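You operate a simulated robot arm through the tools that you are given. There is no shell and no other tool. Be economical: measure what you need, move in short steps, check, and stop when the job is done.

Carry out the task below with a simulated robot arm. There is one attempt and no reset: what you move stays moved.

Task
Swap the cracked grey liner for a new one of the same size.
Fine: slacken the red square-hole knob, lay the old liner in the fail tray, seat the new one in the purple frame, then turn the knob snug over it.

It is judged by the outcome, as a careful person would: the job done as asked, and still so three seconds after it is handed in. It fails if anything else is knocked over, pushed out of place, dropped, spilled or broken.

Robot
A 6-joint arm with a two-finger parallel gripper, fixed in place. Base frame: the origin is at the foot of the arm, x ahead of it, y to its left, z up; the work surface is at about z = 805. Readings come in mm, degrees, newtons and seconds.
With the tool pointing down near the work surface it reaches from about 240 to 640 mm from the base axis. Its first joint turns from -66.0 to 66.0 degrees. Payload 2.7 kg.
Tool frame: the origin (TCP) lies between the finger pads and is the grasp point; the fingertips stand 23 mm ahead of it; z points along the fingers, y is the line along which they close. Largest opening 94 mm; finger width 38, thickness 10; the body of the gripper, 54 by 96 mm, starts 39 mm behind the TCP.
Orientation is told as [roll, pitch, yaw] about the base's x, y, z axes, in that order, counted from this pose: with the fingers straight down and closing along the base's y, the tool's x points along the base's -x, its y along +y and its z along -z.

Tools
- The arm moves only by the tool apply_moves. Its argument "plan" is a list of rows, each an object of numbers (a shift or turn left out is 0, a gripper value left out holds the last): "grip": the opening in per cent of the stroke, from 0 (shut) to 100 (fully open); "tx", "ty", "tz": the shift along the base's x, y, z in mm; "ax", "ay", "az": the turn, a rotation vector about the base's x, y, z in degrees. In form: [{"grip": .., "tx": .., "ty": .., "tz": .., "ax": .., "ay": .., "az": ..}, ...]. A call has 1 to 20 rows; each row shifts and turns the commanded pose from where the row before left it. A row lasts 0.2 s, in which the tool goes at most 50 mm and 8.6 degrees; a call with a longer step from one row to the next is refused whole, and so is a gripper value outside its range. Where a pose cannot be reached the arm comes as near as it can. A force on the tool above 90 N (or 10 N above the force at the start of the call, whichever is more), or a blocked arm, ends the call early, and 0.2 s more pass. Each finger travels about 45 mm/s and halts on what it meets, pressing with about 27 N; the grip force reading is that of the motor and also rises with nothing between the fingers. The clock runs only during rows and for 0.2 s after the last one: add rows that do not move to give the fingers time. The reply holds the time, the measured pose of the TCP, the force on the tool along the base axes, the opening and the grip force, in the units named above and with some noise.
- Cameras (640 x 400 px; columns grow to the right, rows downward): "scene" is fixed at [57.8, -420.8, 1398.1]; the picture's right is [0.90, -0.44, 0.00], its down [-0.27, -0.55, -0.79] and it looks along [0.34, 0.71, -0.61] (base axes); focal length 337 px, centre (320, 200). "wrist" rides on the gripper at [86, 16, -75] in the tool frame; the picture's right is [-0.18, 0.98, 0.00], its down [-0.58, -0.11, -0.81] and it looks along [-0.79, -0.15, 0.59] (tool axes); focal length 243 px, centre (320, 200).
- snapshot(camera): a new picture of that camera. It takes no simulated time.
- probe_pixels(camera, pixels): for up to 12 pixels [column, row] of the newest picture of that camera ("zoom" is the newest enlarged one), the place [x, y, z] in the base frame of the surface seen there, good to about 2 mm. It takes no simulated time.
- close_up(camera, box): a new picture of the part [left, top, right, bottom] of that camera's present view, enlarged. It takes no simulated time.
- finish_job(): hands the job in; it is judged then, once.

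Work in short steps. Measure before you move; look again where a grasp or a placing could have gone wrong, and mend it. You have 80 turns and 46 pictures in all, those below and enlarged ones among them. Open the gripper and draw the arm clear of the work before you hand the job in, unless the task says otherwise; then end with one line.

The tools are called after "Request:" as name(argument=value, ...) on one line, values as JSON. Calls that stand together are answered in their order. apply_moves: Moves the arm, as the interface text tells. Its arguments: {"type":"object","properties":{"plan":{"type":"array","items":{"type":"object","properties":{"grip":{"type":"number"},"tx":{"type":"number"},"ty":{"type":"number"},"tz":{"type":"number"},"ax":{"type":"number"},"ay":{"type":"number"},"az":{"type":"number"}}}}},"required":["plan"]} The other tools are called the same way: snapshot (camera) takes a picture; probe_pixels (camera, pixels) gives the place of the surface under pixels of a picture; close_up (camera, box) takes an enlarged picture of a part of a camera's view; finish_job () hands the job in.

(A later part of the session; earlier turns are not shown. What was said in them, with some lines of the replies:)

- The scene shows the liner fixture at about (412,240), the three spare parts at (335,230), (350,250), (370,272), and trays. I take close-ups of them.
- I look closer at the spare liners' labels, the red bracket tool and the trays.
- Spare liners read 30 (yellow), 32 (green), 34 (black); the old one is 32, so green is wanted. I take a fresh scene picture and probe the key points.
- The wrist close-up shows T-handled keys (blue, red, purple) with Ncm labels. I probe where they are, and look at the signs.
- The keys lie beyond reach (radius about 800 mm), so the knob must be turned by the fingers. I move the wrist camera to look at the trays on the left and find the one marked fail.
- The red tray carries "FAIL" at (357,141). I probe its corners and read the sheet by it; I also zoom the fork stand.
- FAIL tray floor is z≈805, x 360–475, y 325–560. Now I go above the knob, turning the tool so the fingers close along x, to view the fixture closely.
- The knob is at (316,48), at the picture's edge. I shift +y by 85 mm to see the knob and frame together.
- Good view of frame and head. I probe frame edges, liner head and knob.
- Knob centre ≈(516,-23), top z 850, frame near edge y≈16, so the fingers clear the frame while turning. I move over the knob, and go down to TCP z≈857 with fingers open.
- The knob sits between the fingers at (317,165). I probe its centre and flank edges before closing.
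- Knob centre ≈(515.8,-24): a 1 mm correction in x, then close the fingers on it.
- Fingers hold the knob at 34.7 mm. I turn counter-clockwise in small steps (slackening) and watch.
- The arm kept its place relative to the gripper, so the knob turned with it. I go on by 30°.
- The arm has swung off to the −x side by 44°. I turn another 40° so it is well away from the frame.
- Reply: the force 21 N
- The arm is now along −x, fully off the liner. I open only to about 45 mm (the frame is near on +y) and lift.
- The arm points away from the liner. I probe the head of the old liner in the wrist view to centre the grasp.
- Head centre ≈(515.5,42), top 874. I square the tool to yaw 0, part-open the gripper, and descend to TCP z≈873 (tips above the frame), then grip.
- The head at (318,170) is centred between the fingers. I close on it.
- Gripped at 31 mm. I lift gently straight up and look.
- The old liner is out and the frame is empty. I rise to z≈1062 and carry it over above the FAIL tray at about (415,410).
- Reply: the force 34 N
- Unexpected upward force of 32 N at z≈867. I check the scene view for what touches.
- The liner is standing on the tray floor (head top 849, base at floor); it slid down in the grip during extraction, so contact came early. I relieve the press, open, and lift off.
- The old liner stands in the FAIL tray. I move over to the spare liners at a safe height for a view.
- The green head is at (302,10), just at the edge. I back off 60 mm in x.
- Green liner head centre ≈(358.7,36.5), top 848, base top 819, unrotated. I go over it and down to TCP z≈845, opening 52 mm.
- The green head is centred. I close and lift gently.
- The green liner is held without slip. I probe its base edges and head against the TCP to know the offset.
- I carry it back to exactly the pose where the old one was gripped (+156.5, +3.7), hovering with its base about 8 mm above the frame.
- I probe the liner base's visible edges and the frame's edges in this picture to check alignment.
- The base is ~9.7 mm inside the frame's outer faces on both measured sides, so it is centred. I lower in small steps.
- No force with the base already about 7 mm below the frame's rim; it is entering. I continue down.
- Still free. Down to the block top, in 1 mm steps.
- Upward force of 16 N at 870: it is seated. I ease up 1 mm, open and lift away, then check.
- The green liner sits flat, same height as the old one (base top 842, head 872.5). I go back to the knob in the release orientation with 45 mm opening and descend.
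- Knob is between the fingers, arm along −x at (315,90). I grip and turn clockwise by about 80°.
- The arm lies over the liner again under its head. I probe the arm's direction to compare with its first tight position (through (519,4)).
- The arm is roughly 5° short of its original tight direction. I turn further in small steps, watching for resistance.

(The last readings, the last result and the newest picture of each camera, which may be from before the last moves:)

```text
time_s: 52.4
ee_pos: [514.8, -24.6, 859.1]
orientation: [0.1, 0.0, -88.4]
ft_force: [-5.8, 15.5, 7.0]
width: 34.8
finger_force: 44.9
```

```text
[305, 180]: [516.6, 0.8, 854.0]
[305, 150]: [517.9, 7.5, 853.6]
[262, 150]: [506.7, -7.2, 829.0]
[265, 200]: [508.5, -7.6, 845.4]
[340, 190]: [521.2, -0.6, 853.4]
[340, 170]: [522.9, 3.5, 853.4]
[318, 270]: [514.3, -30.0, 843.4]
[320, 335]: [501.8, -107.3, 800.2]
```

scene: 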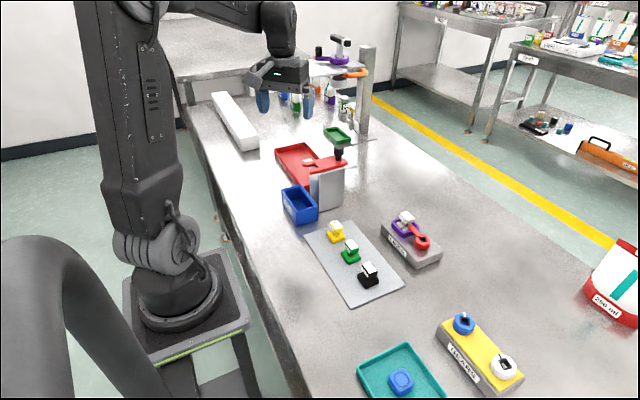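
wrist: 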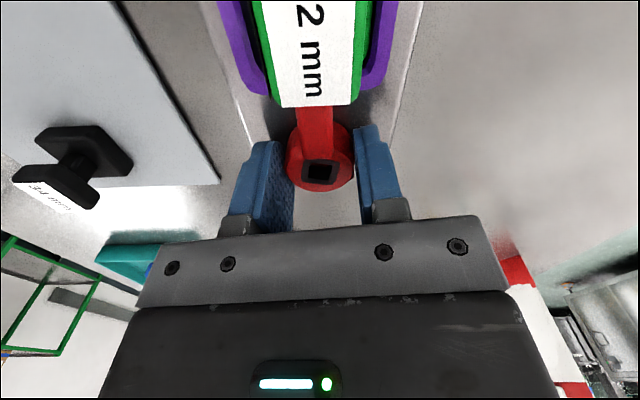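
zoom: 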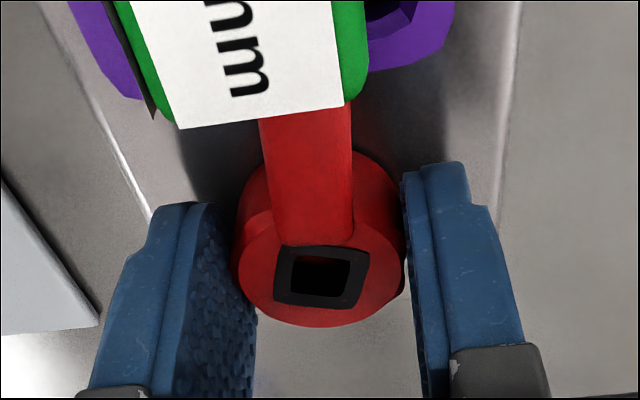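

The arm follows without slip and is nearly at its original direction. I turn 4° more in 1° steps and see whether it meets resistance.

Request:
apply_moves(plan=[{"az": -1}, {"az": -1}, {"az": -1}, {"az": -1}, {}])

Request:
close_up(camera="wrist", box=[220, 60, 420, 220])

Request:
probe_pixels(camera="zoom", pixels=[[305, 180], [305, 150], [305, 130], [268, 160], [345, 160], [345, 140]])

```text
time_s: 53.6
ee_pos: [514.7, -23.4, 857.9]
orientation: [0.0, 0.1, -92.4]
ft_force: [-10.3, 15.9, 8.6]
width: 34.6
finger_force: 45.0
```

```text
2.50 times, centred on (320, 140) of wrist
```

zoom: 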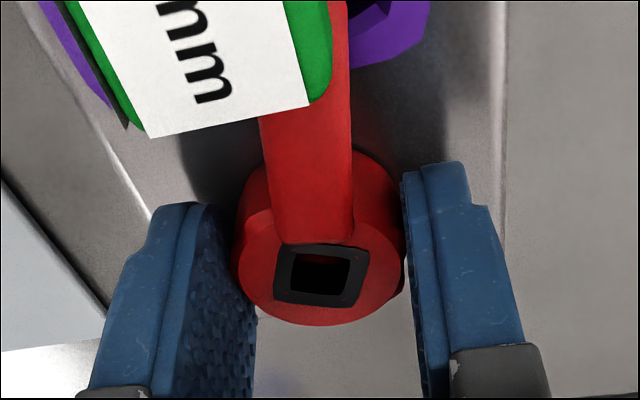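

```text
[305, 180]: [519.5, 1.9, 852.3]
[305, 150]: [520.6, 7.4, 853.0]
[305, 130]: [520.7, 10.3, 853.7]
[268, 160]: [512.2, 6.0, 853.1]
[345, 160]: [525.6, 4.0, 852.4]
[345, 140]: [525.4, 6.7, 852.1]
```

Arm is now a few degrees past +y and still follows the fingers. I turn 6° more to find whether it comes up snug (the fingers then slip on the knob).

Request:
apply_moves(plan=[{"az": -1.5}, {"az": -1.5}, {"az": -1.5}, {"az": -1.5}, {}])

Request:
close_up(camera="wrist", box=[220, 60, 420, 220])

Request:
probe_pixels(camera="zoom", pixels=[[305, 180], [305, 150], [305, 110], [268, 160], [345, 160], [345, 130]])

```text
time_s: 54.8
ee_pos: [514.8, -23.0, 858.5]
orientation: [0.0, 0.0, -98.5]
ft_force: [-11.6, 13.8, 8.8]
width: 34.9
finger_force: 44.7
```

```text
2.50 times, centred on (320, 140) of wrist
```

zoom: 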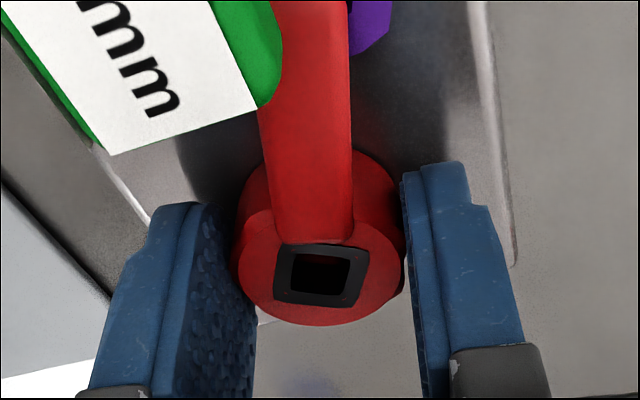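

```text
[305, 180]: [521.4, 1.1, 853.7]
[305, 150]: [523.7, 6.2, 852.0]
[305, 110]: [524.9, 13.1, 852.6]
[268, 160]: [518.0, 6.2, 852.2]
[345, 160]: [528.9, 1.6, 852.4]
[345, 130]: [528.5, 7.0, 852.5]
```

It still follows freely. I look from the scene camera at how the arm lies on the liner.

Request:
close_up(camera="scene", box=[380, 200, 440, 255])

Request:
probe_pixels(camera="wrist", pixels=[[318, 70], [318, 50], [318, 30], [322, 80], [310, 110], [330, 110]])

```text
7.27 times, centred on (410, 228) of scene
```

zoom: 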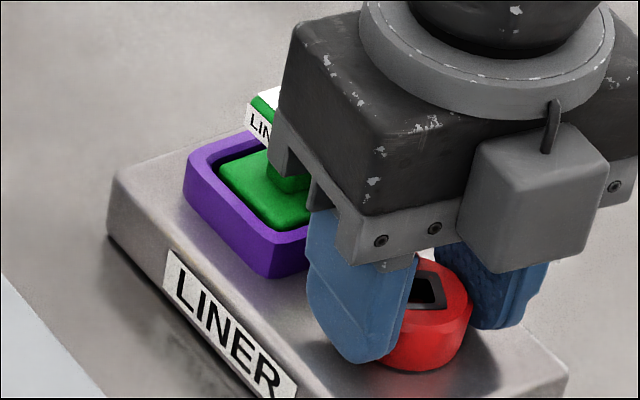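

```text
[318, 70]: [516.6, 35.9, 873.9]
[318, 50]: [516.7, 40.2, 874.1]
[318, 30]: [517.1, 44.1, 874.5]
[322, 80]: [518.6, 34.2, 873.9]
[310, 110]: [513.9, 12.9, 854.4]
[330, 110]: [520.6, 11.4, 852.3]
```

The knob has no hard stop; the arm is now about 14° past where it held the old liner (+y, through (516,9)). I bring it back slightly short and then turn clockwise again to finish at the original clamped direction, centred over the liner.

Request:
apply_moves(plan=[{"az": 3}, {"az": 3}, {"az": 3}, {"az": 3}, {"az": 3}, {"az": 3}, {}, {"az": -1.5}, {"az": -1.5}, {"az": -1.5}, {"az": -1}, {}, {}])

Request:
apply_moves(plan=[{"grip": 45}, {"grip": 55}, {"grip": 60}, {"grip": 60}, {}, {"tz": 20}, {"tz": 40}, {"tz": 50}, {"tz": 30}, {"ty": 30}, {"ty": 30}, {"ty": 20}, {}])

Request:
close_up(camera="scene", box=[370, 195, 460, 275])

Request:
probe_pixels(camera="zoom", pixels=[[320, 175], [310, 165], [330, 185], [345, 200], [360, 205], [358, 245], [315, 180], [328, 168], [300, 160], [390, 215], [280, 97], [248, 150]])

```text
time_s: 57.6
ee_pos: [514.4, -23.8, 857.8]
orientation: [0.1, 0.0, -85.9]
ft_force: [-9.2, 13.0, 8.2]
width: 34.5
finger_force: 44.8
```

```text
time_s: 60.4
ee_pos: [515.5, 57.6, 997.6]
orientation: [0.0, -0.1, -85.9]
ft_force: [0.1, 0.1, 0.2]
width: 56.3
finger_force: 0.0
```

```text
5.00 times, centred on (415, 235) of scene
```

zoom: 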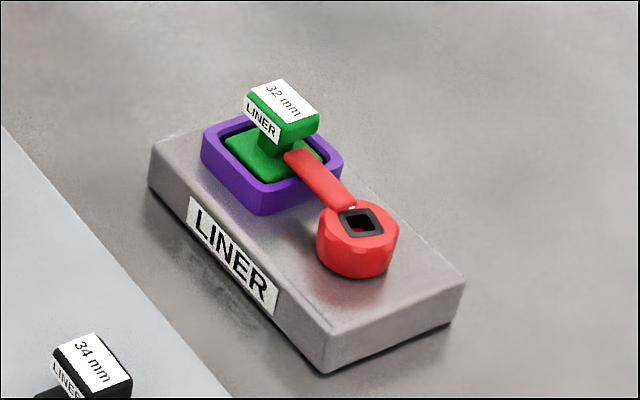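

```text
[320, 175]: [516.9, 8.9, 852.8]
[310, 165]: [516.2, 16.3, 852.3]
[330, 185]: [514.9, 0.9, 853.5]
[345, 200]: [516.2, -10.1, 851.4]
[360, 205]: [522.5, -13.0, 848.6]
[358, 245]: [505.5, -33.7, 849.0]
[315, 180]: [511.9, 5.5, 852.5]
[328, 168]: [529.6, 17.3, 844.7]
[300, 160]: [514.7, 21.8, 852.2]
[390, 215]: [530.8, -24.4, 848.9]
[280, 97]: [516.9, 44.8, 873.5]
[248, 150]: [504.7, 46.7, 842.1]
```

The arm and knob match their original clamped picture (arm end (287,153), hole (361,222)) with the green liner flat below. I raise the arm clear, open, and take a last overall look.

Request:
apply_moves(plan=[{"tz": 40, "grip": 100}, {"tz": 40, "tx": -20}, {"tx": -30, "ty": 30}, {"tx": -30, "ty": 30}, {}])

Request:
snapshot(camera="scene")

```text
time_s: 61.6
ee_pos: [434.8, 114.6, 1078.5]
orientation: [0.0, 0.0, -85.9]
ft_force: [0.3, 0.1, 0.1]
width: 94.2
finger_force: 0.1
```

```text
0 pictures are left
```

scene: 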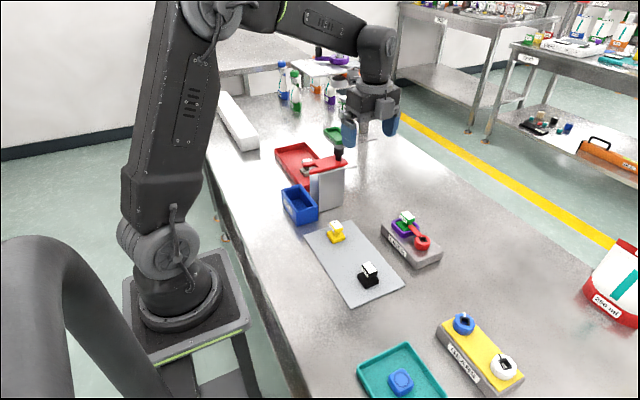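

Green 32 mm liner is in the purple frame under the red arm, the old liner is in the FAIL tray at (305,163), everything else is in place, and the gripper is open and clear. I hand the job in.

Request:
finish_job()

```text
The job is handed in.
```

The new green 32 mm liner is seated in the purple frame with the red knob turned back over it, and the old grey liner is in the FAIL tray. The knob has no hard stop and I couldn't read its torque, so I set "snug" by matching the arm's original clamped position.
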